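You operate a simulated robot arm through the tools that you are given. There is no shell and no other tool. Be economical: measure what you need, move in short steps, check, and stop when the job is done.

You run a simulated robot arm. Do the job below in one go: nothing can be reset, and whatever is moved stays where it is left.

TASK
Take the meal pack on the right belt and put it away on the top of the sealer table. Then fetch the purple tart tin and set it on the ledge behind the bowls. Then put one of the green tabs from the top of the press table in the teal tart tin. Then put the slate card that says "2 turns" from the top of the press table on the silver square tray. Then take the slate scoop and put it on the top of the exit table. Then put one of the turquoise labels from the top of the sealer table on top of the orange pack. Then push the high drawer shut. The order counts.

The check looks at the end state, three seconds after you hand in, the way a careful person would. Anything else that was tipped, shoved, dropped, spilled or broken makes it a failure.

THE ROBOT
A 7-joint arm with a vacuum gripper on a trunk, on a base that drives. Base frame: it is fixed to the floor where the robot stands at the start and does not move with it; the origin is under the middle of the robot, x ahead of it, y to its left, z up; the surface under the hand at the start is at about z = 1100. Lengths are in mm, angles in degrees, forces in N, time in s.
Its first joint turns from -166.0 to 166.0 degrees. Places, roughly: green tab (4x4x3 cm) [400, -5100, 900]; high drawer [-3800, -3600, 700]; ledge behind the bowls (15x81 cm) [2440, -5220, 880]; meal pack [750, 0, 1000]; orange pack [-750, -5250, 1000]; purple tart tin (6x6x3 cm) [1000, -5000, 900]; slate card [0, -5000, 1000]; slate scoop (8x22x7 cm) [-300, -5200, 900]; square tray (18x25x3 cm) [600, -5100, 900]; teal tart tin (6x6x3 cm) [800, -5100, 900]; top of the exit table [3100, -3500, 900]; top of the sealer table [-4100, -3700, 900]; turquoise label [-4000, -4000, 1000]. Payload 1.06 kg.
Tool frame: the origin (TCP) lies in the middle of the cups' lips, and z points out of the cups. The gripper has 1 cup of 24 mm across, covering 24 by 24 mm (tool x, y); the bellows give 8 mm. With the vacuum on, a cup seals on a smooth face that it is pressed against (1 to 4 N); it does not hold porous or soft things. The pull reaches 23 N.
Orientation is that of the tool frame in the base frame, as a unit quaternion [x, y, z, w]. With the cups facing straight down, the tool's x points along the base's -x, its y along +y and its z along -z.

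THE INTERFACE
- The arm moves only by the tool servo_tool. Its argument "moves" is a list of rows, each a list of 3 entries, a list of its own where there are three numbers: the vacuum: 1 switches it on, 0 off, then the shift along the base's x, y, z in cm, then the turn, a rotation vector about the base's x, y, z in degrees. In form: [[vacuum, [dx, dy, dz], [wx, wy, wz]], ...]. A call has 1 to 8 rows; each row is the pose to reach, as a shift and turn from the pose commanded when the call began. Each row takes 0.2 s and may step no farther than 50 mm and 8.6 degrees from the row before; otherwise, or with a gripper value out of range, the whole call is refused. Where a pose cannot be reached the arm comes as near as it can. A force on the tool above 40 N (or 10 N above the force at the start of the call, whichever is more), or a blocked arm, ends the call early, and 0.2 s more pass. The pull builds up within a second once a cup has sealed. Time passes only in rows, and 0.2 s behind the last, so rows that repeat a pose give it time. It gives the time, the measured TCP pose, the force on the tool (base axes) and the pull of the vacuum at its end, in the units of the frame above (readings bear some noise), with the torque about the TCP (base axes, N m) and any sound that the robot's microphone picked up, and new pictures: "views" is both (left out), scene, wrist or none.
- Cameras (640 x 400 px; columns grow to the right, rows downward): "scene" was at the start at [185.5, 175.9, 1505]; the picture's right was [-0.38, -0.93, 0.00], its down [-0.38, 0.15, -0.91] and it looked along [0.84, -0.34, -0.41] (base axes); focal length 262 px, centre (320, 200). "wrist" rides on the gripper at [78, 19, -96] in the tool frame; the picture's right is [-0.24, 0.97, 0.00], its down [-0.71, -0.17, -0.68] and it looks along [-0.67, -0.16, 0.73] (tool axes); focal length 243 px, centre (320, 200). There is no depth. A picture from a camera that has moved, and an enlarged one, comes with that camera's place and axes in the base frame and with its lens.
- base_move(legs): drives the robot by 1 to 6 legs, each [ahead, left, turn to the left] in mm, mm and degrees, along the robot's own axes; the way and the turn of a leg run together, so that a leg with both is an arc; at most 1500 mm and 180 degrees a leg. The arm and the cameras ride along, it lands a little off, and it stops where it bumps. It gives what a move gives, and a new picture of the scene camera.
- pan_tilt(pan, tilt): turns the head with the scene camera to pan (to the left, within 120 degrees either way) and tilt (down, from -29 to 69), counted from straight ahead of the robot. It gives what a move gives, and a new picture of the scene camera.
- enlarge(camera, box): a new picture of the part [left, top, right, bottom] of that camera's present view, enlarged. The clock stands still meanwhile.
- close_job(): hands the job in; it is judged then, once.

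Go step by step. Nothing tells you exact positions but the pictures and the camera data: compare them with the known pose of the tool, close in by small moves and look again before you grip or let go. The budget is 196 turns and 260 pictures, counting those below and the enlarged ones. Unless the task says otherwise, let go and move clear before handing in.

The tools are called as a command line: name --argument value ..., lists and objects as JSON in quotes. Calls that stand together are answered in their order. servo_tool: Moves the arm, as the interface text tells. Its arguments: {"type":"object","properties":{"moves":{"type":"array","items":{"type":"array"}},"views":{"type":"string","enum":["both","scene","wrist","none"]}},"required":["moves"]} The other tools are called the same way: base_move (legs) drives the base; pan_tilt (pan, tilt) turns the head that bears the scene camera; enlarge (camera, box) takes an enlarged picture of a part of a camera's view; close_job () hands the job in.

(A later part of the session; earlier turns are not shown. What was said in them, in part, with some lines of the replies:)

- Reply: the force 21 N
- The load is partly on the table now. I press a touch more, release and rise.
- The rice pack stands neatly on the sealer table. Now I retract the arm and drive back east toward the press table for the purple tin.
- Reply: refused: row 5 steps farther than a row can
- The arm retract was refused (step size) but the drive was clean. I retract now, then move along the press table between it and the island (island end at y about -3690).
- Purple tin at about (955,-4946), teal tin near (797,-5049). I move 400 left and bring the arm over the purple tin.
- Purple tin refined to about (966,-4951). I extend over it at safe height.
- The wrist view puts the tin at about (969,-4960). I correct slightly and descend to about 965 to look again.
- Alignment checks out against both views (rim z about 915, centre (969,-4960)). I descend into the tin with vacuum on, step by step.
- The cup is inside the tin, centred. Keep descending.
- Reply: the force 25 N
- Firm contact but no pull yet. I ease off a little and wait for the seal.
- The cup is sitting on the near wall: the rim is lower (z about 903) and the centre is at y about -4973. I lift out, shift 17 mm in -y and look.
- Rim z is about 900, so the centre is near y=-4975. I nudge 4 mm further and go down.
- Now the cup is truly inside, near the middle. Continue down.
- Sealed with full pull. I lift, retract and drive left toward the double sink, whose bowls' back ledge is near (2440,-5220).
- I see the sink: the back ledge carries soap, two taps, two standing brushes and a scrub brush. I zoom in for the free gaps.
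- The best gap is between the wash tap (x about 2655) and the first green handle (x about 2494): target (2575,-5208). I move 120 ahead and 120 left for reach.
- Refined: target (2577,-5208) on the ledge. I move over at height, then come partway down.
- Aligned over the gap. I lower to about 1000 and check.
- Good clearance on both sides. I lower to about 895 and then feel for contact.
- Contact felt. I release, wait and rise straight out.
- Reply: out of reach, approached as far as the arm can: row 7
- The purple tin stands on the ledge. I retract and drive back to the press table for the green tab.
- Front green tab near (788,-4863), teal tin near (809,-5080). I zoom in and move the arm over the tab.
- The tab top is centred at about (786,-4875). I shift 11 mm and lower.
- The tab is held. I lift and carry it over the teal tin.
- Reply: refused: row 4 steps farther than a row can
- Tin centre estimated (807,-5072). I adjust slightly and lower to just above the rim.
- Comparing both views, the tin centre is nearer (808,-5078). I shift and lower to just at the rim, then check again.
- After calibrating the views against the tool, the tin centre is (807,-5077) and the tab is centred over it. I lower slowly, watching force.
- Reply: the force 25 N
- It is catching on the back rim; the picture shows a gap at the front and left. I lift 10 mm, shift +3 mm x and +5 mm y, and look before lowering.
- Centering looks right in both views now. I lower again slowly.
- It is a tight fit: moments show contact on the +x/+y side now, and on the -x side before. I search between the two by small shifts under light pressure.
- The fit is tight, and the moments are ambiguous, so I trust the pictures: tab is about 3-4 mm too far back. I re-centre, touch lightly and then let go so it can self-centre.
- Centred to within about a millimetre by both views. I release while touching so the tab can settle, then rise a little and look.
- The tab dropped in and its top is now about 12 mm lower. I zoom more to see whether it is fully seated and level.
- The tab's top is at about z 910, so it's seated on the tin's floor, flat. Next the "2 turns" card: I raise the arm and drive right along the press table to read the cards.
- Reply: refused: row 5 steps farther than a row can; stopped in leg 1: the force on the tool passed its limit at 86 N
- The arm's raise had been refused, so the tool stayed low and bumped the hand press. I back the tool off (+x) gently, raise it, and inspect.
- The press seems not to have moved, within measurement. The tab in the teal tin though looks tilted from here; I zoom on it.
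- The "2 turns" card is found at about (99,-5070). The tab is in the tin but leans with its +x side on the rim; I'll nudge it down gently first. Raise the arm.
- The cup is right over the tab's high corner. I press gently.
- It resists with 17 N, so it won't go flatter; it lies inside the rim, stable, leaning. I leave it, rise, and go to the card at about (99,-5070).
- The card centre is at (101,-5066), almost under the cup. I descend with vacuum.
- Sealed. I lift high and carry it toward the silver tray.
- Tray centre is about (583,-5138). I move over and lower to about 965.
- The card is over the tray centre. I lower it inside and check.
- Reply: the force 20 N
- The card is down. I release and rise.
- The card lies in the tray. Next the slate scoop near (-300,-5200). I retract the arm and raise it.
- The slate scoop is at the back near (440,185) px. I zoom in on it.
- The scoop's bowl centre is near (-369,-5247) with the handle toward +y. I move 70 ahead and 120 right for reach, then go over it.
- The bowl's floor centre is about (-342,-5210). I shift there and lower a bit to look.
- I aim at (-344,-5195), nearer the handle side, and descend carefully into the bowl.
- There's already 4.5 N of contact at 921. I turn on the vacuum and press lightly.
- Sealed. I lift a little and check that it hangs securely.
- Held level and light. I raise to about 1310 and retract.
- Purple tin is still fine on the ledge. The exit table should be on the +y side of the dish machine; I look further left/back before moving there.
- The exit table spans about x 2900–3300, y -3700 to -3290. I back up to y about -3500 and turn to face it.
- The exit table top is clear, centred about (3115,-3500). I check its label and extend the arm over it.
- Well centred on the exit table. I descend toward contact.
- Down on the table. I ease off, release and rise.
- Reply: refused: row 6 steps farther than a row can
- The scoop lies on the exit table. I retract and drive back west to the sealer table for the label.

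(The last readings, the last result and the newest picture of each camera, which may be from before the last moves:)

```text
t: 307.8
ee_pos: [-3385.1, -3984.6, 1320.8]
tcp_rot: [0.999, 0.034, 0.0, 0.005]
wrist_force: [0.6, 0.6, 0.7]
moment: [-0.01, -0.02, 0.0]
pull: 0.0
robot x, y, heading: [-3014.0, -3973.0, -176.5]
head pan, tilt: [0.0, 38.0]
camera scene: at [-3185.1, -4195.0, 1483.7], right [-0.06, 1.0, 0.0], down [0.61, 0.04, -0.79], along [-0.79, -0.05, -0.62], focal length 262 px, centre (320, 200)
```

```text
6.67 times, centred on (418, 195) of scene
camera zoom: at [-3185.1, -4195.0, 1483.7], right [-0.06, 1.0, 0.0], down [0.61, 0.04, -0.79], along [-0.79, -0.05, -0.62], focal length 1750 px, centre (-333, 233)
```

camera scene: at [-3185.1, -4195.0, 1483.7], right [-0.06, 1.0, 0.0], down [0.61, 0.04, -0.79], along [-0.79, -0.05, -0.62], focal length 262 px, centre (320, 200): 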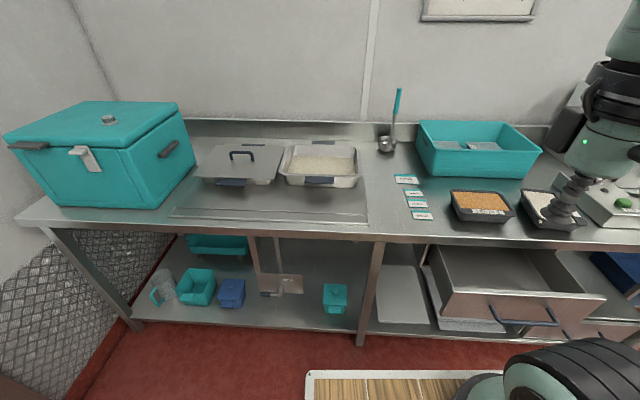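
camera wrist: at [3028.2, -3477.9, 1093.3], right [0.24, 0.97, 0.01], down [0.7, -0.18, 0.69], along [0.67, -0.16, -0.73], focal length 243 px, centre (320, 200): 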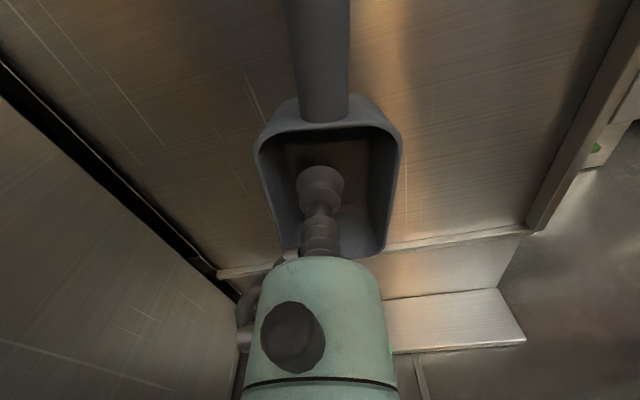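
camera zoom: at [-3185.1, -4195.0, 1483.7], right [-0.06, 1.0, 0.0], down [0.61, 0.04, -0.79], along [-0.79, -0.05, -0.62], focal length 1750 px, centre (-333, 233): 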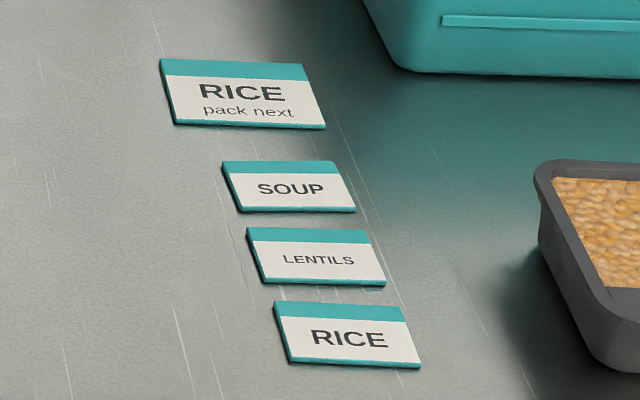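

There are three turquoise labels (SOUP, LENTILS, RICE) and a larger note. I take the front RICE label at about (-3867,-3894).

servo_tool --moves '[[0, [-4.8, 0.9, 0], [0, 0, 0]], [0, [-9.6, 1.8, 0], [0, 0, 0]], [0, [-14.4, 2.7, 0], [0, 0, 0]], [0, [-19.2, 3.6, 0], [0, 0, 0]], [0, [-24, 4.5, 0], [0, 0, 0]], [0, [-28.8, 5.4, 0], [0, 0, 0]], [0, [-33.6, 6.3, 0], [0, 0, 0]], [0, [-38.4, 7.2, 0], [0, 0, 0]]]' --views "none"

servo_tool --moves '[[0, [-4, 0.8, -2], [0, 0, 0]], [0, [-8, 1.6, -4], [0, 0, 0]], [0, [-9.6, 1.9, -8.5], [0, 0, 0]], [0, [-9.6, 1.9, -13.4], [0, 0, 0]], [0, [-9.6, 1.9, -18.3], [0, 0, 0]], [0, [-9.6, 1.9, -23.2], [0, 0, 0]], [0, [-9.6, 1.9, -28], [0, 0, 0]], [0, [-9.6, 1.9, -30], [0, 0, 0]]]' --views "wrist"

```text
t: 309.6
ee_pos: [-3767.1, -3913.0, 1320.5]
tcp_rot: [0.999, 0.034, -0.002, 0.004]
wrist_force: [0.2, -0.6, 0.6]
moment: [-0.01, 0.01, -0.01]
pull: 0.2
robot x, y, heading: [-3010.3, -3973.0, -176.8]
head pan, tilt: [0.0, 38.0]
```

```text
t: 311.4
ee_pos: [-3863.2, -3892.7, 1017.4]
tcp_rot: [0.999, 0.034, -0.002, 0.005]
wrist_force: [-0.1, -0.4, -0.4]
moment: [0.01, 0.01, -0.01]
pull: 0.1
robot x, y, heading: [-3009.5, -3977.3, -176.6]
head pan, tilt: [0.0, 38.0]
camera wrist: at [-3784.0, -3904.6, 1111.5], right [-0.17, -0.99, 0.01], down [-0.72, 0.13, 0.69], along [-0.68, 0.11, -0.73], focal length 243 px, centre (320, 200)
```

wrist: 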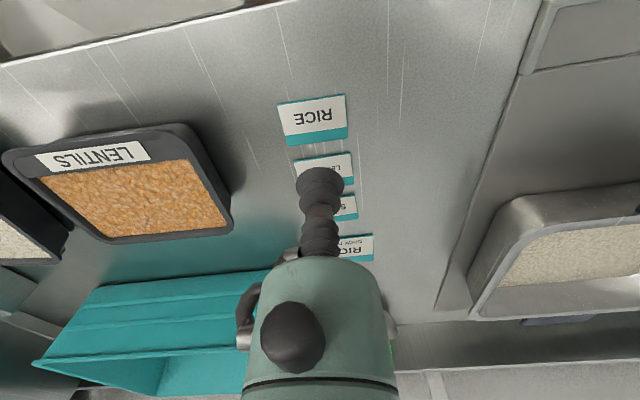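

servo_tool --moves '[[0, [-1.7, 1.0, -3], [0, 0, 0]], [0, [-1.7, 1.0, -7.5], [0, 0, 0]], [0, [-1.7, 1.0, -8], [0, 0, 0]]]' --views "wrist"

```text
t: 312.2
ee_pos: [-3880.8, -3884.7, 938.7]
tcp_rot: [0.999, 0.034, -0.001, 0.005]
wrist_force: [-0.7, -0.8, -0.4]
moment: [0.01, 0.03, 0.01]
pull: 0.0
robot x, y, heading: [-3011.2, -3973.2, -176.7]
head pan, tilt: [0.0, 38.0]
camera wrist: at [-3802.3, -3897.1, 1031.8], right [-0.17, -0.99, 0.01], down [-0.72, 0.13, 0.69], along [-0.68, 0.11, -0.73], focal length 243 px, centre (320, 200)
```

wrist: 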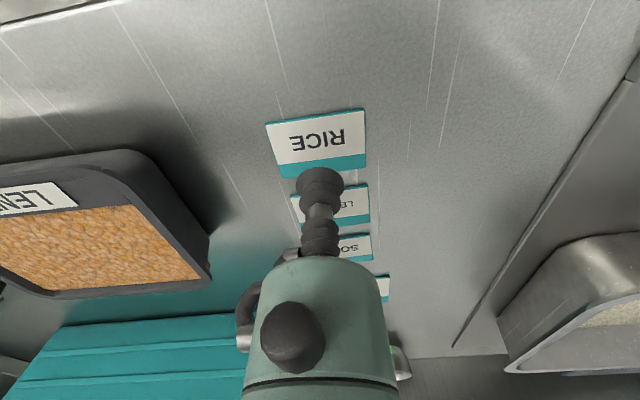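

Right over it. I descend with vacuum on.

servo_tool --moves '[[1, [0, 0, -2], [0, 0, 0]], [1, [0, 0, -3], [0, 0, 0]], [1, [0, 0, -3.4], [0, 0, 0]], [1, [0, 0, -3.8], [0, 0, 0]], [1, [0, 0, -4.1], [0, 0, 0]], [1, [0, 0, -4.1], [0, 0, 0]]]' --views "none"

```text
t: 313.6
ee_pos: [-3881.2, -3883.5, 896.9]
tcp_rot: [0.999, 0.034, -0.001, 0.005]
wrist_force: [-0.4, 0.2, 0.2]
moment: [0.01, -0.01, 0.01]
pull: 0.0
robot x, y, heading: [-3010.0, -3975.1, -176.5]
head pan, tilt: [0.0, 38.0]
```

servo_tool --moves '[[1, [0, 0, -0.4], [0, 0, 0]], [1, [0, 0, -0.8], [0, 0, 0]], [1, [0, 0, -1.2], [0, 0, 0]], [1, [0, 0, -1.2], [0, 0, 0]]]' --views "wrist"

```text
t: 314.6
ee_pos: [-3881.9, -3881.7, 887.5]
tcp_rot: [0.999, 0.034, -0.001, 0.006]
wrist_force: [-0.7, -0.3, -0.2]
moment: [0.04, 0.03, 0.0]
pull: 23.4
robot x, y, heading: [-3008.5, -3974.6, -176.9]
head pan, tilt: [0.0, 38.0]
camera wrist: at [-3802.3, -3895.4, 980.4], right [-0.17, -0.99, 0.01], down [-0.72, 0.13, 0.68], along [-0.68, 0.11, -0.73], focal length 243 px, centre (320, 200)
```

wrist: 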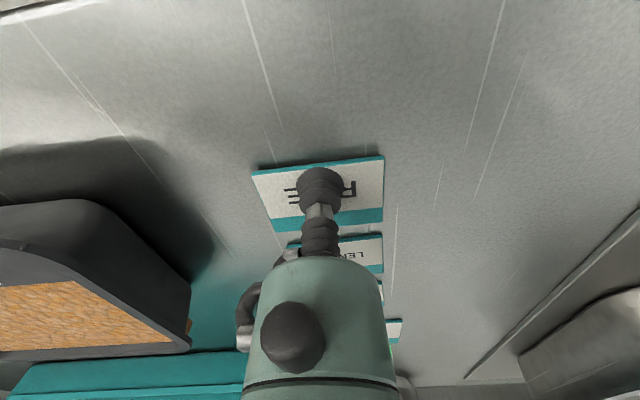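

Label picked. I lift and retract for the drive to the orange pack.

servo_tool --moves '[[1, [0, 0, 2], [0, 0, 0]], [1, [0, 0, 6.8], [0, 0, 0]], [1, [0, 0, 11.6], [0, 0, 0]], [1, [0, 0, 16.4], [0, 0, 0]], [1, [0, 0, 21.2], [0, 0, 0]], [1, [0, 0, 26], [0, 0, 0]], [1, [0, 0, 30.8], [0, 0, 0]], [1, [0, 0, 35.6], [0, 0, 0]]]' --views "none"

servo_tool --moves '[[1, [4.5, -0.5, 1], [0, 0, 0]], [1, [9, -1, 2], [0, 0, 0]], [1, [13.5, -1.5, 3], [0, 0, 0]], [1, [18, -2, 4], [0, 0, 0]], [1, [22.5, -2.5, 5], [0, 0, 0]], [1, [27, -3, 6], [0, 0, 0]], [1, [31.5, -3.5, 6], [0, 0, 0]], [1, [36, -4, 6], [0, 0, 0]]]' --views "none"

```text
t: 316.4
ee_pos: [-3882.1, -3882.6, 1242.5]
tcp_rot: [0.999, 0.034, -0.001, 0.006]
wrist_force: [0.1, -0.2, -0.2]
moment: [-0.02, -0.03, 0.01]
pull: 22.3
robot x, y, heading: [-3011.0, -3975.2, -176.7]
head pan, tilt: [0.0, 38.0]
```

```text
t: 318.2
ee_pos: [-3524.3, -3928.3, 1302.6]
tcp_rot: [0.999, 0.034, -0.001, 0.005]
wrist_force: [-0.6, -0.3, -1.0]
moment: [0.0, -0.02, -0.03]
pull: 22.6
robot x, y, heading: [-3009.4, -3974.7, -176.8]
head pan, tilt: [0.0, 38.0]
```

base_move --legs '[[-1100, 0, 0], [-1100, 0, 0], [0, 0, 87.5], [330, 0, 0]]'

pan_tilt --pan 10 --tilt 38

```text
t: 334.4
ee_pos: [-929.4, -4700.5, 1304.1]
tcp_rot: [0.723, 0.691, 0.003, 0.004]
wrist_force: [-0.5, -0.3, 0.5]
moment: [0.02, 0.02, 0.02]
pull: 23.5
robot x, y, heading: [-823.7, -4193.9, -93.4]
head pan, tilt: [0.0, 38.0]
camera scene: at [-626.3, -4393.6, 1483.6], right [-1.0, 0.05, 0.0], down [0.03, 0.61, -0.79], along [-0.04, -0.79, -0.62], focal length 262 px, centre (320, 200)
```

scene: 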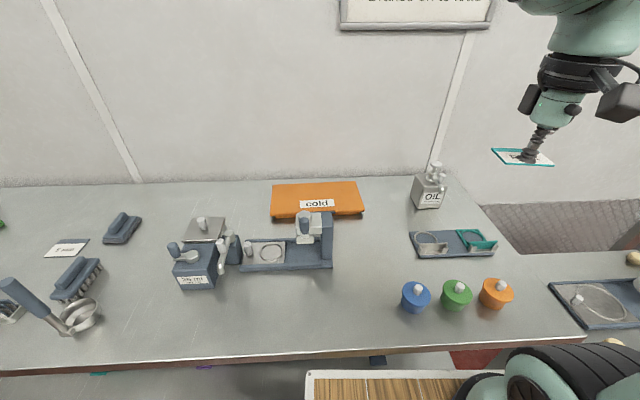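

```text
t: 335.2
ee_pos: [-929.1, -4699.5, 1302.0]
tcp_rot: [0.722, 0.692, 0.003, 0.005]
wrist_force: [0.4, 0.0, 0.0]
moment: [0.0, -0.02, 0.0]
pull: 22.8
robot x, y, heading: [-825.2, -4191.7, -93.0]
head pan, tilt: [10.0, 38.0]
camera scene: at [-611.3, -4393.0, 1483.6], right [-0.99, -0.12, 0.0], down [-0.07, 0.61, -0.79], along [0.09, -0.78, -0.62], focal length 262 px, centre (320, 200)
```

scene: 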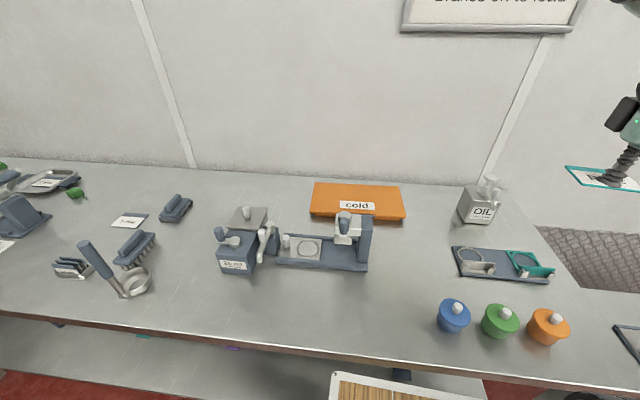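

The orange "cold" pack spans about x -825..-492, y -5253..-5072, with a device in front of it. I shift left 200 and forward 70 and bring the label over its back half.

base_move --legs '[[70, 200, 3]]'

```text
t: 336.8
ee_pos: [-704.1, -4781.6, 1303.6]
tcp_rot: [0.704, 0.71, 0.003, 0.004]
wrist_force: [0.4, -0.3, -1.0]
moment: [0.01, 0.01, 0.01]
pull: 22.2
robot x, y, heading: [-627.1, -4273.0, -90.0]
head pan, tilt: [10.0, 38.0]
camera scene: at [-400.2, -4456.7, 1483.6], right [-0.98, -0.17, 0.0], down [-0.11, 0.61, -0.79], along [0.14, -0.78, -0.62], focal length 262 px, centre (320, 200)
```

scene: 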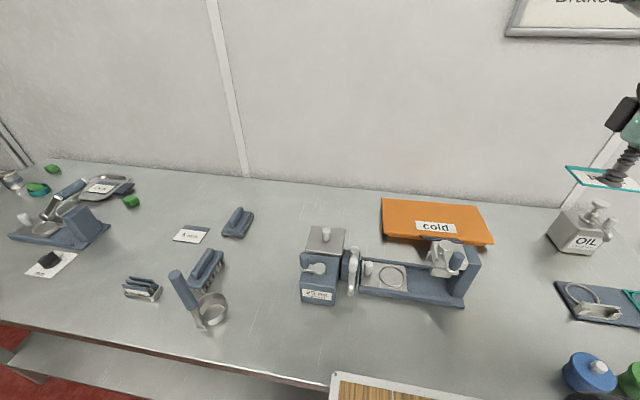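

servo_tool --moves '[[1, [0.4, -4.8, 0], [0, 0, 0]], [1, [0.8, -9.6, 0], [0, 0, 0]], [1, [1.2, -14.4, 0], [0, 0, 0]], [1, [1.6, -19.2, 0], [0, 0, 0]], [1, [2, -24, 0], [0, 0, 0]], [1, [2.4, -28.8, 0], [0, 0, 0]], [1, [2.8, -33.6, 0], [0, 0, 0]], [1, [3.2, -38.4, 0], [0, 0, 0]]]' --views "none"

servo_tool --moves '[[1, [0, -1.5, -4.5], [0, 0, 0]], [1, [0, -1.5, -9.3], [0, 0, 0]], [1, [0, -1.5, -14], [0, 0, 0]], [1, [0, -1.5, -18.8], [0, 0, 0]], [1, [0, -1.5, -23.6], [0, 0, 0]], [1, [0, -1.5, -28.4], [0, 0, 0]], [1, [0, -1.5, -28.4], [0, 0, 0]]]' --views "both"

```text
t: 338.6
ee_pos: [-675.8, -5163.4, 1303.7]
tcp_rot: [0.705, 0.71, 0.003, 0.005]
wrist_force: [-0.4, -0.4, 0.5]
moment: [-0.09, 0.03, 0.0]
pull: 23.3
robot x, y, heading: [-621.4, -4275.0, -90.1]
head pan, tilt: [10.0, 38.0]
```

```text
t: 340.2
ee_pos: [-671.6, -5179.0, 1020.6]
tcp_rot: [0.704, 0.71, 0.003, 0.005]
wrist_force: [0.2, 0.3, 0.9]
moment: [0.01, -0.01, -0.01]
pull: 23.2
robot x, y, heading: [-624.6, -4271.4, -89.9]
head pan, tilt: [10.0, 38.0]
camera scene: at [-400.3, -4456.6, 1483.6], right [-0.98, -0.17, 0.0], down [-0.11, 0.61, -0.79], along [0.14, -0.78, -0.62], focal length 262 px, centre (320, 200)
camera wrist: at [-654.9, -5099.6, 1114.3], right [0.97, -0.23, 0.01], down [-0.17, -0.71, 0.69], along [-0.15, -0.67, -0.73], focal length 243 px, centre (320, 200)
```

scene: 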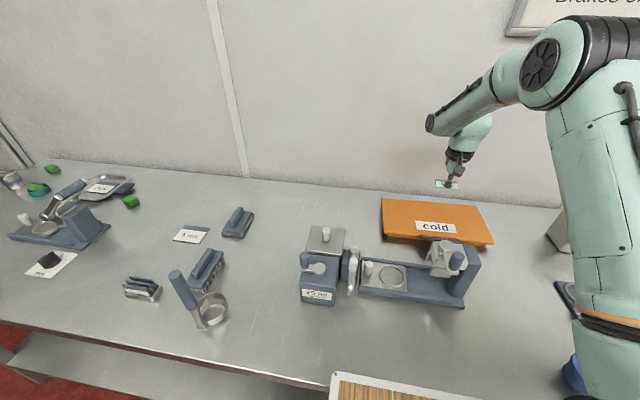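
wrist: 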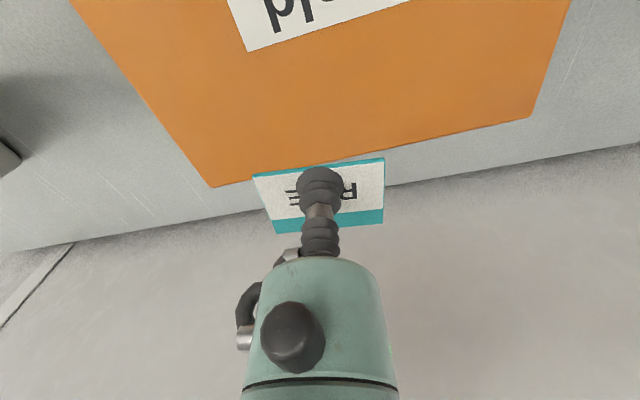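

The label will land between the "cold" text and the back edge. I lower it.

servo_tool --moves '[[1, [0, -0.7, -4.5], [0, 0, 0]], [1, [0, -0.7, -8], [0, 0, 0]], [1, [0, -0.7, -9], [0, 0, 0]], [1, [0, -0.7, -9], [0, 0, 0]]]' --views "wrist"

enlarge --camera "scene" --box '[376, 165, 504, 245]'

```text
t: 341.2
ee_pos: [-670.4, -5183.9, 931.8]
tcp_rot: [0.704, 0.71, 0.003, 0.005]
wrist_force: [-0.8, -0.2, -0.8]
moment: [0.0, 0.0, -0.01]
pull: 22.9
robot x, y, heading: [-625.0, -4268.5, -90.0]
head pan, tilt: [10.0, 38.0]
camera wrist: at [-654.9, -5105.7, 1025.5], right [0.97, -0.23, 0.01], down [-0.17, -0.71, 0.69], along [-0.15, -0.67, -0.73], focal length 243 px, centre (320, 200)
```

wrist: 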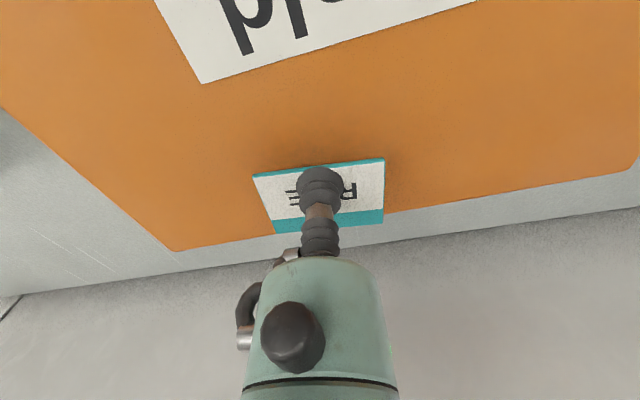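

```text
5.00 times, centred on (440, 205) of scene
camera zoom: at [-400.2, -4456.7, 1483.6], right [-0.98, -0.17, 0.0], down [-0.11, 0.61, -0.79], along [0.14, -0.78, -0.62], focal length 1312 px, centre (-280, 175)
```

zoom: 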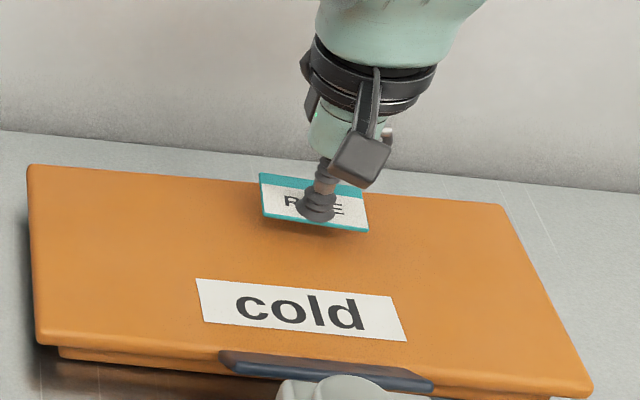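

servo_tool --moves '[[1, [0, 0, -0.4], [0, 0, 0]], [1, [0, 0, -0.8], [0, 0, 0]], [1, [0, 0, -1.1], [0, 0, 0]], [1, [0, 0, -1.4], [0, 0, 0]], [1, [0, 0, -1.4], [0, 0, 0]]]' --views "none"

```text
t: 342.4
ee_pos: [-671.2, -5187.5, 915.5]
tcp_rot: [0.704, 0.711, 0.003, 0.004]
wrist_force: [-0.3, 0.1, -0.4]
moment: [-0.03, -0.06, 0.01]
pull: 22.8
robot x, y, heading: [-626.3, -4273.1, -90.0]
head pan, tilt: [10.0, 38.0]
```

servo_tool --moves '[[1, [0, 0, -0.3], [0, 0, 0]], [1, [0, 0, -0.6], [0, 0, 0]], [1, [0, 0, -0.8], [0, 0, 0]], [1, [0, 0, -0.8], [0, 0, 0]]]' --views "none"

```text
t: 343.4
ee_pos: [-671.2, -5188.3, 908.5]
tcp_rot: [0.704, 0.71, 0.003, 0.005]
wrist_force: [-1.2, 0.2, 15.6]
moment: [-0.01, 0.05, 0.0]
pull: 23.4
robot x, y, heading: [-625.7, -4275.0, -89.9]
head pan, tilt: [10.0, 38.0]
```

Contact. I ease off, release and rise.

servo_tool --moves '[[1, [0, 0, 0.3], [0, 0, 0]], [0, [0, 0, 0.3], [0, 0, 0]], [0, [0, 0, 0.3], [0, 0, 0]], [0, [0, 0, 0.3], [0, 0, 0]], [0, [0, 0, 0.7], [0, 0, 0]], [0, [0, 0, 2.5], [0, 0, 0]], [0, [0, 0, 7], [0, 0, 0]], [0, [0, 0, 11.5], [0, 0, 0]]]' --views "none"

servo_tool --moves '[[0, [0, 0, 4.8], [0, 0, 0]], [0, [0, 0, 9.6], [0, 0, 0]], [0, [0, 0, 14.4], [0, 0, 0]], [0, [0, 0, 19.2], [0, 0, 0]], [0, [0, 2.5, 23], [0, 0, 0]], [0, [0, 6.5, 25.5], [0, 0, 0]], [0, [0, 11, 26.5], [0, 0, 0]], [0, [0, 15.5, 27], [0, 0, 0]]]' --views "none"

enlarge --camera "scene" --box '[360, 165, 520, 265]'

```text
t: 345.2
ee_pos: [-669.1, -5187.4, 1022.3]
tcp_rot: [0.704, 0.71, 0.003, 0.004]
wrist_force: [0.4, -0.2, -0.4]
moment: [-0.03, 0.03, -0.02]
pull: 0.1
robot x, y, heading: [-621.1, -4271.7, -89.9]
head pan, tilt: [10.0, 38.0]
```

```text
t: 347.0
ee_pos: [-668.7, -5031.3, 1291.3]
tcp_rot: [0.704, 0.711, 0.003, 0.003]
wrist_force: [0.1, -1.0, -0.7]
moment: [0.08, 0.0, 0.0]
pull: 0.1
robot x, y, heading: [-624.6, -4272.8, -90.1]
head pan, tilt: [10.0, 38.0]
```

```text
4.00 times, centred on (440, 215) of scene
camera zoom: at [-400.2, -4457.6, 1483.5], right [-0.98, -0.17, 0.0], down [-0.11, 0.61, -0.79], along [0.14, -0.78, -0.62], focal length 1050 px, centre (-160, 140)
```

zoom: 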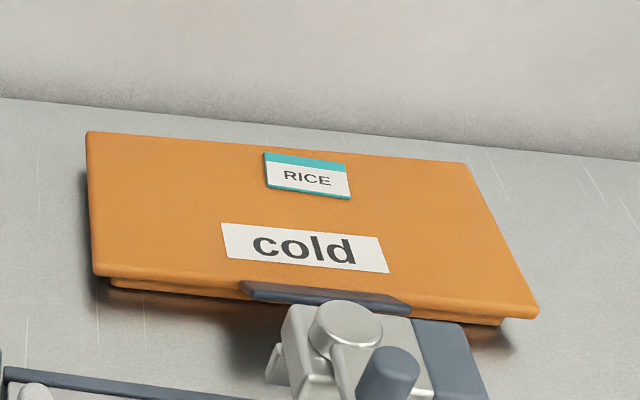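

The label lies on the orange pack. Last: push the high drawer shut. I also glance at the teal tin, then retract.

servo_tool --moves '[[0, [-0.5, 4.5, 0.5], [0, 0, 0]], [0, [-1, 9, 1], [0, 0, 0]], [0, [-1.5, 13.5, 1], [0, 0, 0]], [0, [-2, 18, 1], [0, 0, 0]], [0, [-2.5, 22.5, 1], [0, 0, 0]], [0, [-3, 27, 1], [0, 0, 0]]]' --views "none"

pan_tilt --pan 35 --tilt 30

enlarge --camera "scene" --box '[120, 140, 320, 265]'

```text
t: 348.4
ee_pos: [-699.0, -4761.0, 1303.5]
tcp_rot: [0.703, 0.711, 0.005, 0.004]
wrist_force: [0.0, -1.4, -0.7]
moment: [0.04, 0.0, 0.02]
pull: 0.1
robot x, y, heading: [-623.6, -4270.6, -89.8]
head pan, tilt: [10.0, 38.0]
```

```text
t: 349.3
ee_pos: [-699.5, -4760.9, 1301.9]
tcp_rot: [0.704, 0.71, 0.003, 0.004]
wrist_force: [-0.4, 0.8, 0.1]
moment: [-0.03, 0.02, 0.01]
pull: 0.0
robot x, y, heading: [-625.4, -4273.0, -90.1]
head pan, tilt: [35.0, 30.0]
camera scene: at [-363.4, -4445.8, 1496.0], right [-0.82, -0.57, 0.0], down [-0.29, 0.41, -0.87], along [0.5, -0.71, -0.5], focal length 262 px, centre (320, 200)
```

scene: 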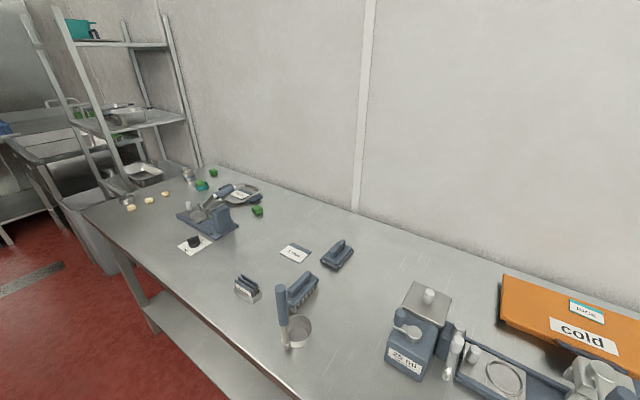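

```text
3.20 times, centred on (220, 202) of scene
camera zoom: at [-363.4, -4445.8, 1496.0], right [-0.82, -0.57, 0.0], down [-0.29, 0.41, -0.87], along [0.5, -0.71, -0.5], focal length 840 px, centre (640, 192)
```

zoom: 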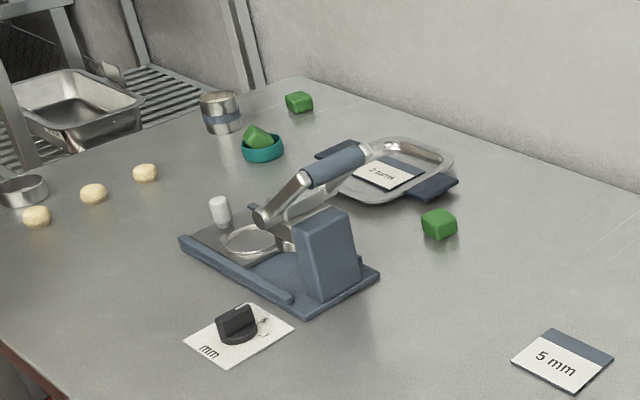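

Everything on the press table is in place. I drive to the sealer table's drawer.

base_move --legs '[[-430, 0, 0], [0, 0, -90], [1100, -100, 0], [950, -100, 0]]'

pan_tilt --pan -5 --tilt 38

```text
t: 365.4
ee_pos: [-3153.2, -3649.1, 1303.5]
tcp_rot: [1.0, 0.015, 0.0, 0.005]
wrist_force: [0.5, -0.1, -0.1]
moment: [-0.01, 0.0, 0.0]
pull: 0.0
robot x, y, heading: [-2663.0, -3714.0, -179.0]
head pan, tilt: [35.0, 30.0]
camera scene: at [-2831.9, -3977.0, 1496.0], right [-0.59, 0.81, 0.0], down [0.4, 0.3, -0.87], along [-0.7, -0.51, -0.5], focal length 262 px, centre (320, 200)
```

scene: 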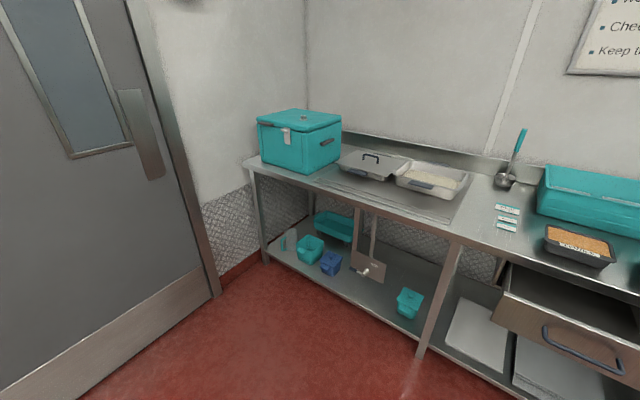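

```text
t: 366.5
ee_pos: [-3154.2, -3648.9, 1303.3]
tcp_rot: [1.0, 0.016, -0.002, 0.006]
wrist_force: [0.8, 0.2, 0.5]
moment: [-0.01, 0.01, 0.02]
pull: 0.1
robot x, y, heading: [-2663.3, -3709.1, -178.6]
head pan, tilt: [-5.0, 38.0]
camera scene: at [-2845.1, -3918.0, 1483.6], right [0.07, 1.0, 0.0], down [0.61, -0.04, -0.79], along [-0.79, 0.05, -0.62], focal length 262 px, centre (320, 200)
```

scene: 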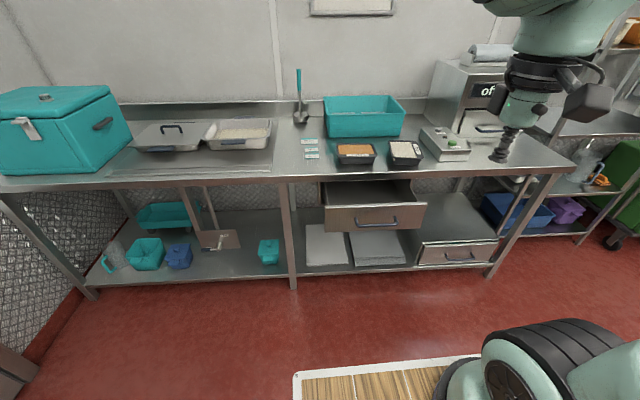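

The drawer handle triangulates to about (-3605,-3641,758). I will push on the front panel above the handle with the tool pointing horizontally (-x), so I first tilt the tool while extending.

servo_tool --moves '[[0, [-3, 0, -1], [0, 8.4, 0]], [0, [-6, 0, -2], [0, 16.8, 0]], [0, [-9, 0, -4], [0, 25.2, 0]], [0, [-12, 0, -6], [0, 33.6, 0]], [0, [-15, 0, -8], [0, 42, 0]], [0, [-18, 0, -10], [0, 50.4, 0]], [0, [-21, 0, -12], [0, 58.8, 0]], [0, [-24, 0, -14], [0, 67.2, 0]]]' --views "scene"

```text
t: 368.3
ee_pos: [-3392.0, -3648.1, 1162.8]
tcp_rot: [0.832, 0.016, -0.555, -0.004]
wrist_force: [-0.2, -0.6, 1.4]
moment: [0.02, 0.0, 0.02]
pull: 0.0
robot x, y, heading: [-2664.0, -3712.0, -178.9]
head pan, tilt: [-5.0, 38.0]
camera scene: at [-2844.1, -3918.3, 1483.7], right [0.07, 1.0, 0.0], down [0.61, -0.04, -0.79], along [-0.79, 0.05, -0.62], focal length 262 px, centre (320, 200)
```

scene: 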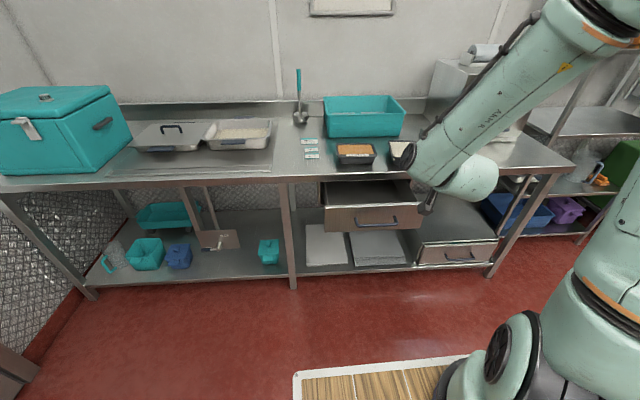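

servo_tool --moves '[[0, [-2, 0, -4], [0, 8, 0]], [0, [-4, 0, -8], [0, 16, 0]], [0, [-6, 0, -12], [0, 22.8, 0]], [0, [-7, 0, -16.5], [0, 22.8, 0]], [0, [-8, 0, -21], [0, 22.8, 0]], [0, [-8, 0, -25.5], [0, 22.8, 0]], [0, [-8, 0, -30], [0, 22.8, 0]], [0, [-8, 0, -30], [0, 22.8, 0]]]' --views "both"

```text
t: 370.1
ee_pos: [-3477.6, -3650.3, 861.9]
tcp_rot: [-0.706, -0.013, 0.708, 0.009]
wrist_force: [0.4, 0.0, -0.8]
moment: [-0.01, 0.02, 0.01]
pull: 0.0
robot x, y, heading: [-2661.2, -3712.6, -178.9]
head pan, tilt: [-5.0, 38.0]
camera scene: at [-2845.1, -3917.9, 1483.6], right [0.07, 1.0, 0.0], down [0.61, -0.04, -0.79], along [-0.79, 0.05, -0.62], focal length 262 px, centre (320, 200)
camera wrist: at [-3382.0, -3665.4, 780.9], right [0.01, -0.98, 0.2], down [0.69, 0.16, 0.71], along [-0.73, 0.13, 0.67], focal length 243 px, centre (320, 200)
```

scene: 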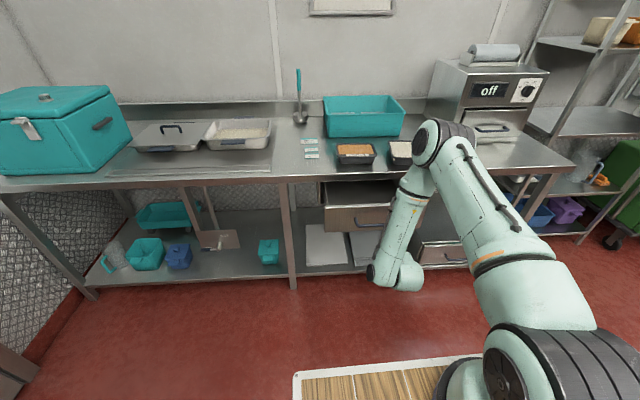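
wrist: 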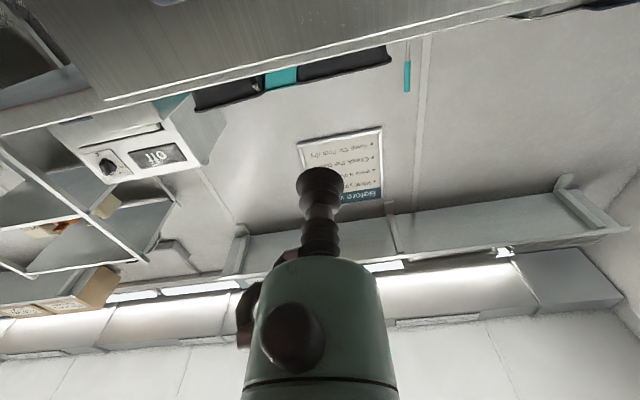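

The tool is horizontal, facing the drawer. I lower to z about 800 and approach the panel.

servo_tool --moves '[[0, [0, 0.7, -3], [0, 0, 0]], [0, [0, 0.7, -6.2], [0, 0, 0]], [0, [-4, 0.7, -6.2], [0, 0, 0]], [0, [-7, 0.7, -6.2], [0, 0, 0]], [0, [-9, 0.7, -6.2], [0, 0, 0]], [0, [-9, 0.7, -6.2], [0, 0, 0]]]' --views "both"

enlarge --camera "scene" --box '[300, 130, 460, 230]'

```text
t: 371.5
ee_pos: [-3563.6, -3644.2, 799.4]
tcp_rot: [-0.706, -0.015, 0.708, 0.007]
wrist_force: [0.3, 0.4, -0.5]
moment: [0.03, 0.04, 0.06]
pull: 0.1
robot x, y, heading: [-2665.3, -3712.3, -178.6]
head pan, tilt: [-5.0, 38.0]
camera scene: at [-2845.1, -3917.9, 1483.6], right [0.07, 1.0, 0.0], down [0.61, -0.04, -0.79], along [-0.79, 0.05, -0.62], focal length 262 px, centre (320, 200)
camera wrist: at [-3468.7, -3658.9, 718.9], right [0.01, -0.98, 0.2], down [0.68, 0.16, 0.71], along [-0.73, 0.13, 0.67], focal length 243 px, centre (320, 200)
```

scene: 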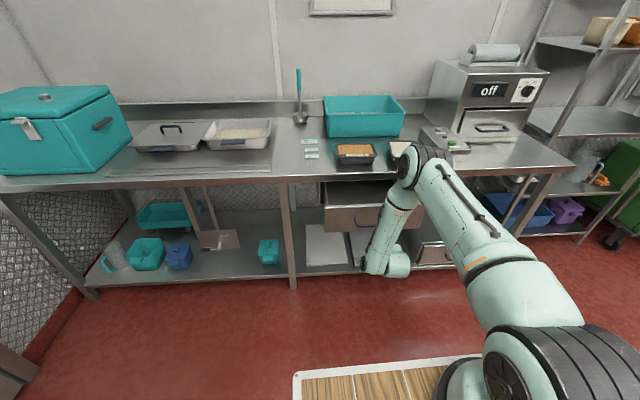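
wrist: 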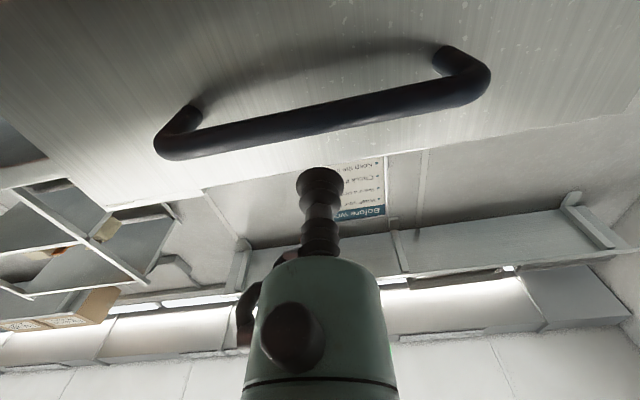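

```text
4.00 times, centred on (380, 180) of scene
camera zoom: at [-2845.1, -3917.9, 1483.6], right [0.07, 1.0, 0.0], down [0.61, -0.04, -0.79], along [-0.79, 0.05, -0.62], focal length 1050 px, centre (80, 280)
```

zoom: 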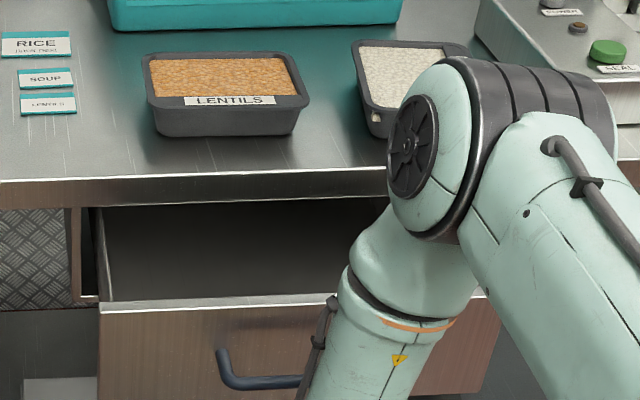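

The cup faces the panel strip between handle and top edge. I raise 4 mm and push forward in steps.

servo_tool --moves '[[0, [-2, 0, 0.4], [0, 0, 0]], [0, [-4, 0, 0.4], [0, 0, 0]], [0, [-6, 0, 0.4], [0, 0, 0]], [0, [-8, 0, 0.4], [0, 0, 0]], [0, [-8, 0, 0.4], [0, 0, 0]]]' --views "both"

```text
t: 372.7
ee_pos: [-3642.4, -3644.0, 805.3]
tcp_rot: [-0.706, -0.014, 0.708, 0.007]
wrist_force: [0.2, 0.0, -0.4]
moment: [-0.02, 0.0, 0.0]
pull: 0.0
robot x, y, heading: [-2663.0, -3709.4, -179.0]
head pan, tilt: [-5.0, 38.0]
camera scene: at [-2845.1, -3917.9, 1483.6], right [0.07, 1.0, 0.0], down [0.61, -0.04, -0.79], along [-0.79, 0.05, -0.62], focal length 262 px, centre (320, 200)
camera wrist: at [-3546.9, -3659.9, 724.3], right [0.01, -0.98, 0.2], down [0.68, 0.16, 0.71], along [-0.73, 0.13, 0.67], focal length 243 px, centre (320, 200)
```

scene: 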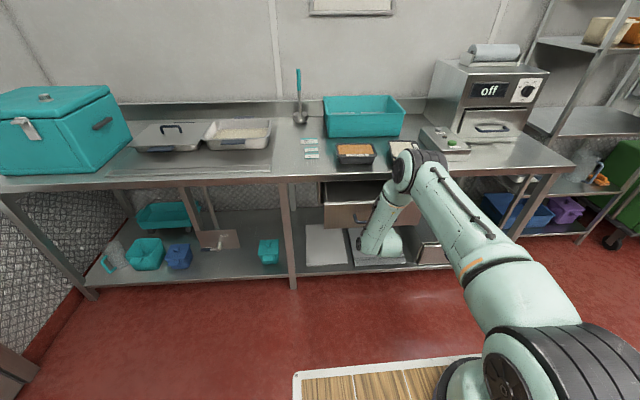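
wrist: 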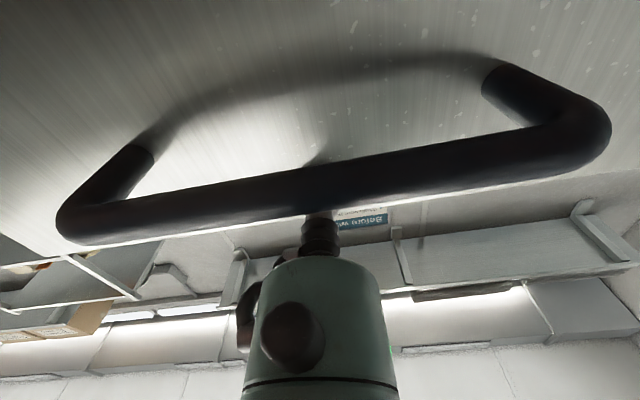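

No contact yet; continue forward in small steps.

servo_tool --moves '[[0, [-1, 0, 0], [0, 0, 0]], [0, [-2, 0, 0], [0, 0, 0]], [0, [-3, 0, 0], [0, 0, 0]], [0, [-4, 0, 0], [0, 0, 0]], [0, [-5, 0, 0], [0, 0, 0]]]' --views "both"

```text
t: 373.9
ee_pos: [-3695.0, -3641.9, 805.0]
tcp_rot: [-0.706, -0.015, 0.708, 0.007]
wrist_force: [-0.7, -0.2, -0.2]
moment: [-0.01, -0.02, 0.0]
pull: 0.1
robot x, y, heading: [-2659.6, -3710.6, -178.6]
head pan, tilt: [-5.0, 38.0]
camera scene: at [-2845.1, -3917.9, 1483.6], right [0.07, 1.0, 0.0], down [0.61, -0.04, -0.79], along [-0.79, 0.05, -0.62], focal length 262 px, centre (320, 200)
camera wrist: at [-3599.6, -3657.1, 724.7], right [0.01, -0.98, 0.2], down [0.68, 0.16, 0.71], along [-0.73, 0.13, 0.67], focal length 243 px, centre (320, 200)
```

scene: 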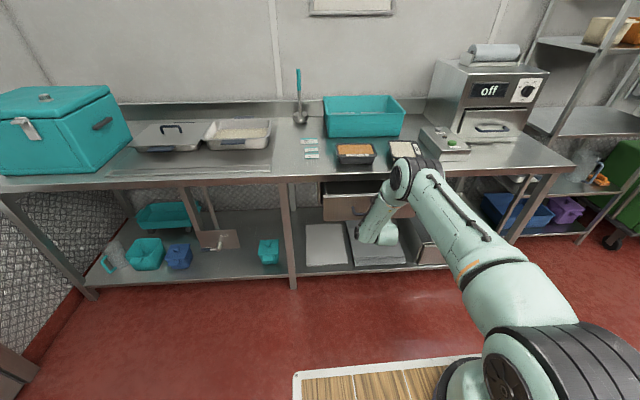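
wrist: 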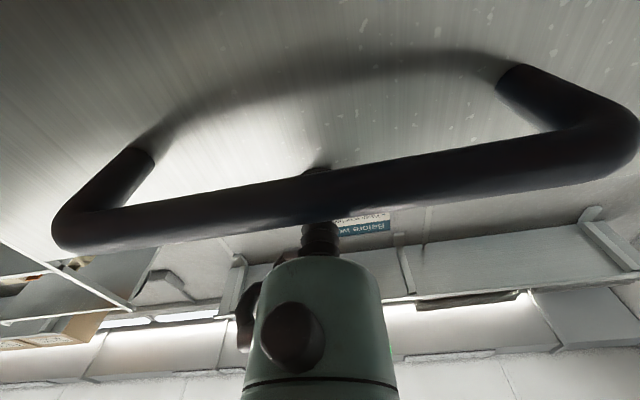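

The drawer is moving with the tool at low force. I keep pushing.

servo_tool --moves '[[0, [-1, 0, 0], [0, 0, 0]], [0, [-2, 0, 0], [0, 0, 0]], [0, [-3, 0, 0], [0, 0, 0]], [0, [-4, 0, 0], [0, 0, 0]], [0, [-5, 0, 0], [0, 0, 0]]]' --views "both"

enlarge --camera "scene" --box '[280, 130, 440, 230]'

```text
t: 375.1
ee_pos: [-3742.8, -3640.3, 803.5]
tcp_rot: [-0.706, -0.014, 0.708, 0.007]
wrist_force: [0.4, 0.3, -0.4]
moment: [0.01, 0.02, -0.01]
pull: 0.1
robot x, y, heading: [-2665.8, -3711.5, -178.9]
head pan, tilt: [-5.0, 38.0]
camera scene: at [-2845.1, -3917.9, 1483.6], right [0.07, 1.0, 0.0], down [0.61, -0.04, -0.79], along [-0.79, 0.05, -0.62], focal length 262 px, centre (320, 200)
camera wrist: at [-3648.3, -3655.2, 723.8], right [0.01, -0.98, 0.2], down [0.69, 0.16, 0.71], along [-0.73, 0.13, 0.67], focal length 243 px, centre (320, 200)
```

scene: 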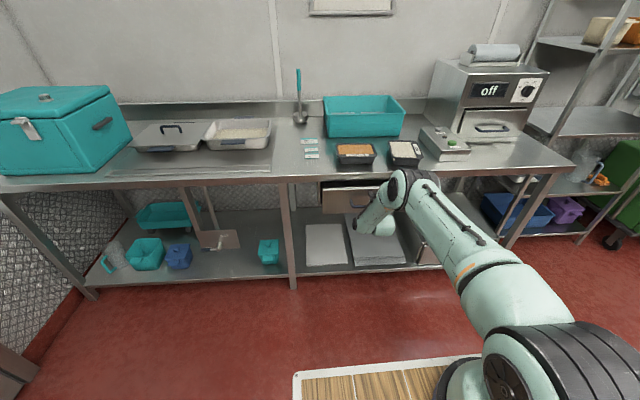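
wrist: 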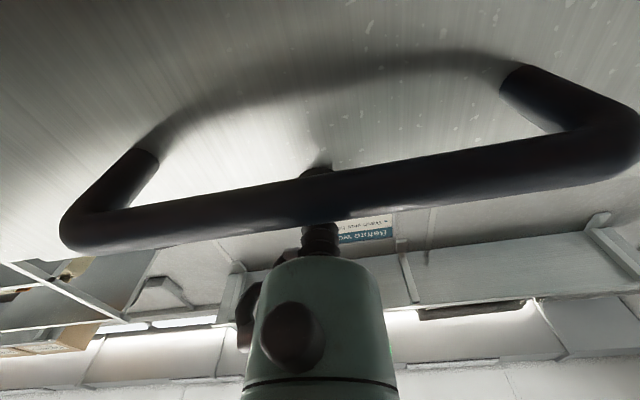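

```text
4.00 times, centred on (360, 180) of scene
camera zoom: at [-2845.1, -3917.9, 1483.6], right [0.07, 1.0, 0.0], down [0.61, -0.04, -0.79], along [-0.79, 0.05, -0.62], focal length 1050 px, centre (160, 280)
```

zoom: 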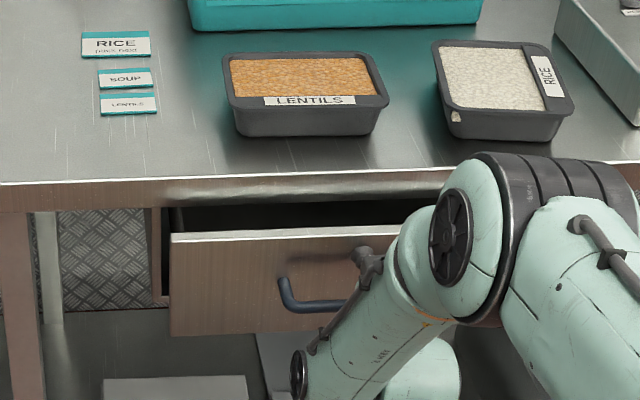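

Nearly in. I push further until resistance.

servo_tool --moves '[[0, [-0.8, 0, 0], [0, 0, 0]], [0, [-1.6, 0, 0], [0, 0, 0]], [0, [-2.4, 0, 0], [0, 0, 0]], [0, [-3.2, 0, 0], [0, 0, 0]], [0, [-3.2, 0, 0], [0, 0, 0]]]' --views "scene"

enlarge --camera "scene" --box '[280, 130, 440, 230]'

```text
t: 376.3
ee_pos: [-3775.1, -3642.0, 803.9]
tcp_rot: [-0.706, -0.014, 0.708, 0.008]
wrist_force: [1.2, 1.0, 1.0]
moment: [0.0, 0.03, -0.01]
pull: 0.1
robot x, y, heading: [-2666.9, -3716.7, -178.7]
head pan, tilt: [-5.0, 38.0]
camera scene: at [-2845.1, -3917.9, 1483.6], right [0.07, 1.0, 0.0], down [0.61, -0.04, -0.79], along [-0.79, 0.05, -0.62], focal length 262 px, centre (320, 200)
```

scene: 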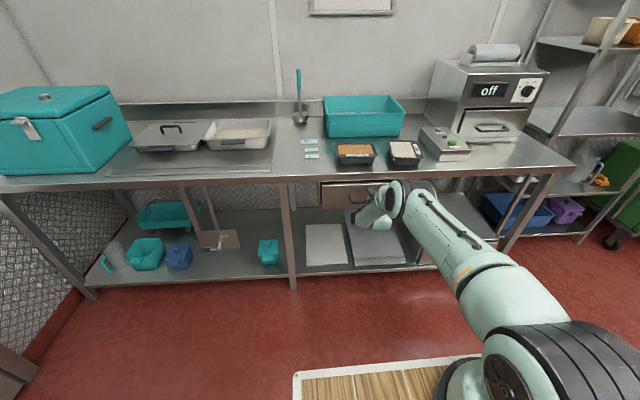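

```text
4.00 times, centred on (360, 180) of scene
camera zoom: at [-2845.1, -3917.9, 1483.6], right [0.07, 1.0, 0.0], down [0.61, -0.04, -0.79], along [-0.79, 0.05, -0.62], focal length 1050 px, centre (160, 280)
```

zoom: 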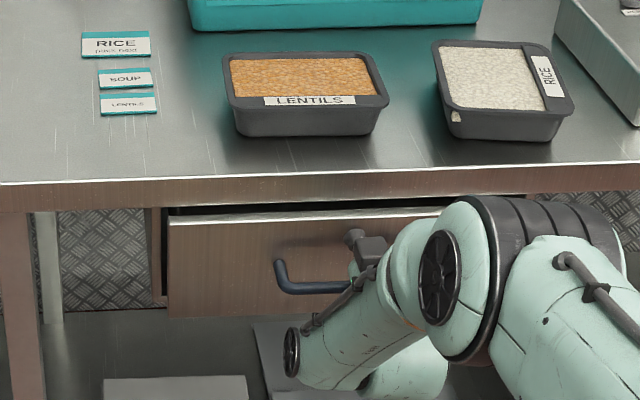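

servo_tool --moves '[[0, [-0.7, 0, 0], [0, 0, 0]], [0, [-1.4, 0, 0], [0, 0, 0]], [0, [-2.1, 0, 0], [0, 0, 0]], [0, [-2.8, 0, 0], [0, 0, 0]], [0, [-3.5, 0, 0], [0, 0, 0]], [0, [-3.5, 0, 0], [0, 0, 0]]]' --views "none"

enlarge --camera "scene" --box '[280, 130, 440, 230]'

```text
t: 377.7
ee_pos: [-3810.3, -3641.3, 804.9]
tcp_rot: [-0.707, -0.015, 0.707, 0.007]
wrist_force: [5.1, 0.3, -2.9]
moment: [0.01, 0.06, 0.02]
pull: 0.0
robot x, y, heading: [-2660.6, -3710.7, -178.8]
head pan, tilt: [-5.0, 38.0]
```

```text
4.00 times, centred on (360, 180) of scene
camera zoom: at [-2845.0, -3917.9, 1483.6], right [0.07, 1.0, 0.0], down [0.61, -0.04, -0.79], along [-0.79, 0.05, -0.62], focal length 1050 px, centre (160, 280)
```

zoom: 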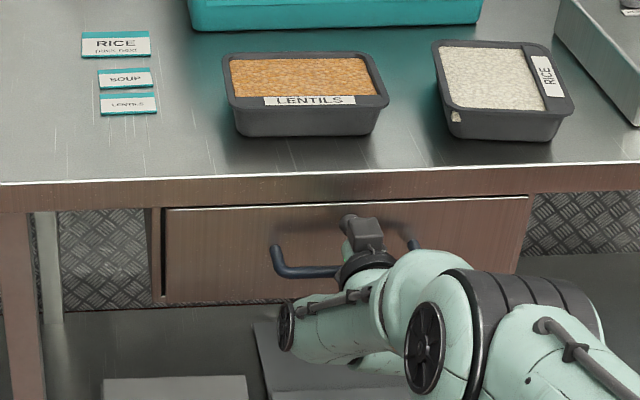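

Looks flush with its frame; force 5 N. I press a little more to confirm it is fully home.

servo_tool --moves '[[0, [-0.4, 0, 0], [0, 0, 0]], [0, [-0.8, 0, 0], [0, 0, 0]], [0, [-1.0, 0, 0], [0, 0, 0]], [0, [-1.0, 0, 0], [0, 0, 0]]]' --views "none"

enlarge --camera "scene" --box '[310, 165, 390, 215]'

```text
t: 378.2
ee_pos: [-3812.2, -3641.2, 804.8]
tcp_rot: [-0.707, -0.014, 0.707, 0.008]
wrist_force: [30.1, -0.9, 9.9]
moment: [-0.06, -0.2, -0.01]
pull: 0.1
robot x, y, heading: [-2662.6, -3712.1, -178.6]
head pan, tilt: [-5.0, 38.0]
stopped in row 2: the force on the tool passed its limit at 49 N (the readings are from after the stop); the commanded pose is now the measured one
```

```text
8.00 times, centred on (350, 190) of scene
camera zoom: at [-2843.1, -3918.0, 1483.8], right [0.07, 1.0, 0.0], down [0.61, -0.04, -0.79], along [-0.79, 0.05, -0.61], focal length 2099 px, centre (80, 280)
```

zoom: 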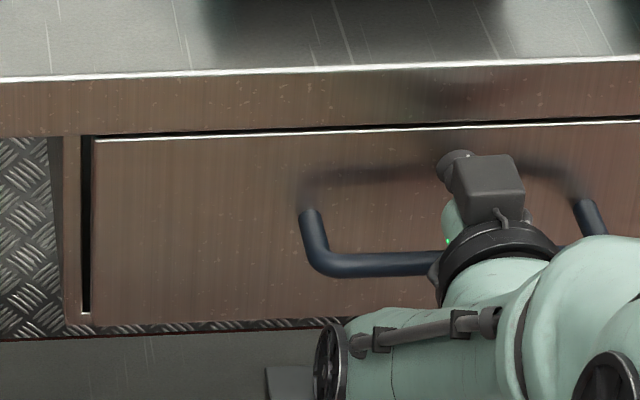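

The drawer is fully home. I withdraw straight back along +x, then raise.

servo_tool --moves '[[0, [1, 0, 0], [0, 0, 0]], [0, [4, 0, 0], [0, 0, 0]], [0, [8, 0, 0], [0, 0, 0]], [0, [12.5, 0, 0], [0, 0, 0]], [0, [17, 0, 0], [0, 0, 0]], [0, [21.5, 0, 0], [0, 0, 0]], [0, [26, 0, 2], [0, 0, 0]], [0, [30, 0, 5], [0, 0, 0]]]' --views "scene"

enlarge --camera "scene" --box '[280, 130, 440, 230]'

```text
t: 380.0
ee_pos: [-3514.6, -3643.3, 851.0]
tcp_rot: [-0.707, -0.014, 0.707, 0.008]
wrist_force: [-0.3, -0.2, 0.5]
moment: [-0.01, -0.01, 0.0]
pull: 0.0
robot x, y, heading: [-2660.5, -3712.8, -178.9]
head pan, tilt: [-5.0, 38.0]
camera scene: at [-2845.0, -3917.8, 1483.6], right [0.07, 1.0, 0.0], down [0.61, -0.04, -0.79], along [-0.79, 0.05, -0.62], focal length 262 px, centre (320, 200)
```

scene: 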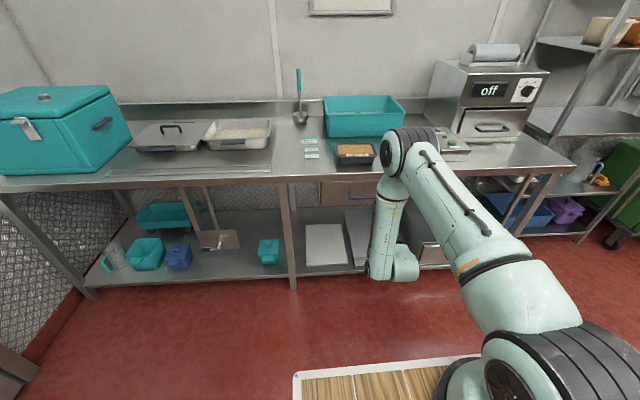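

```text
4.00 times, centred on (360, 180) of scene
camera zoom: at [-2845.0, -3917.8, 1483.6], right [0.07, 1.0, 0.0], down [0.61, -0.04, -0.79], along [-0.79, 0.05, -0.62], focal length 1050 px, centre (160, 280)
```

zoom: 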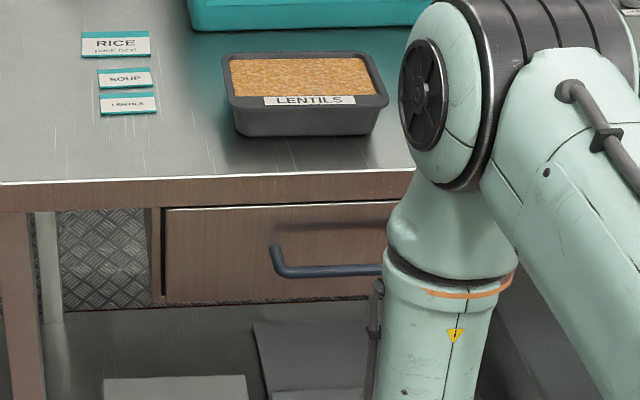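

The drawer stays shut, the tool is clear and all seven steps are done. Handing in.

close_job

```text
The job is handed in.
```

I did all seven steps in order and handed the job in, but two things may count against it:

- **Green tab:** it would not go flat into the teal tin. It lies inside the rim but leans, with one corner sticking up. Pressing it with about 17 N did not move it.
- **Hand press on the press table:** I drove off with the arm still low and the tool hit the lever with 86 N. In later pictures the press did not seem to have moved, within about 15 mm.
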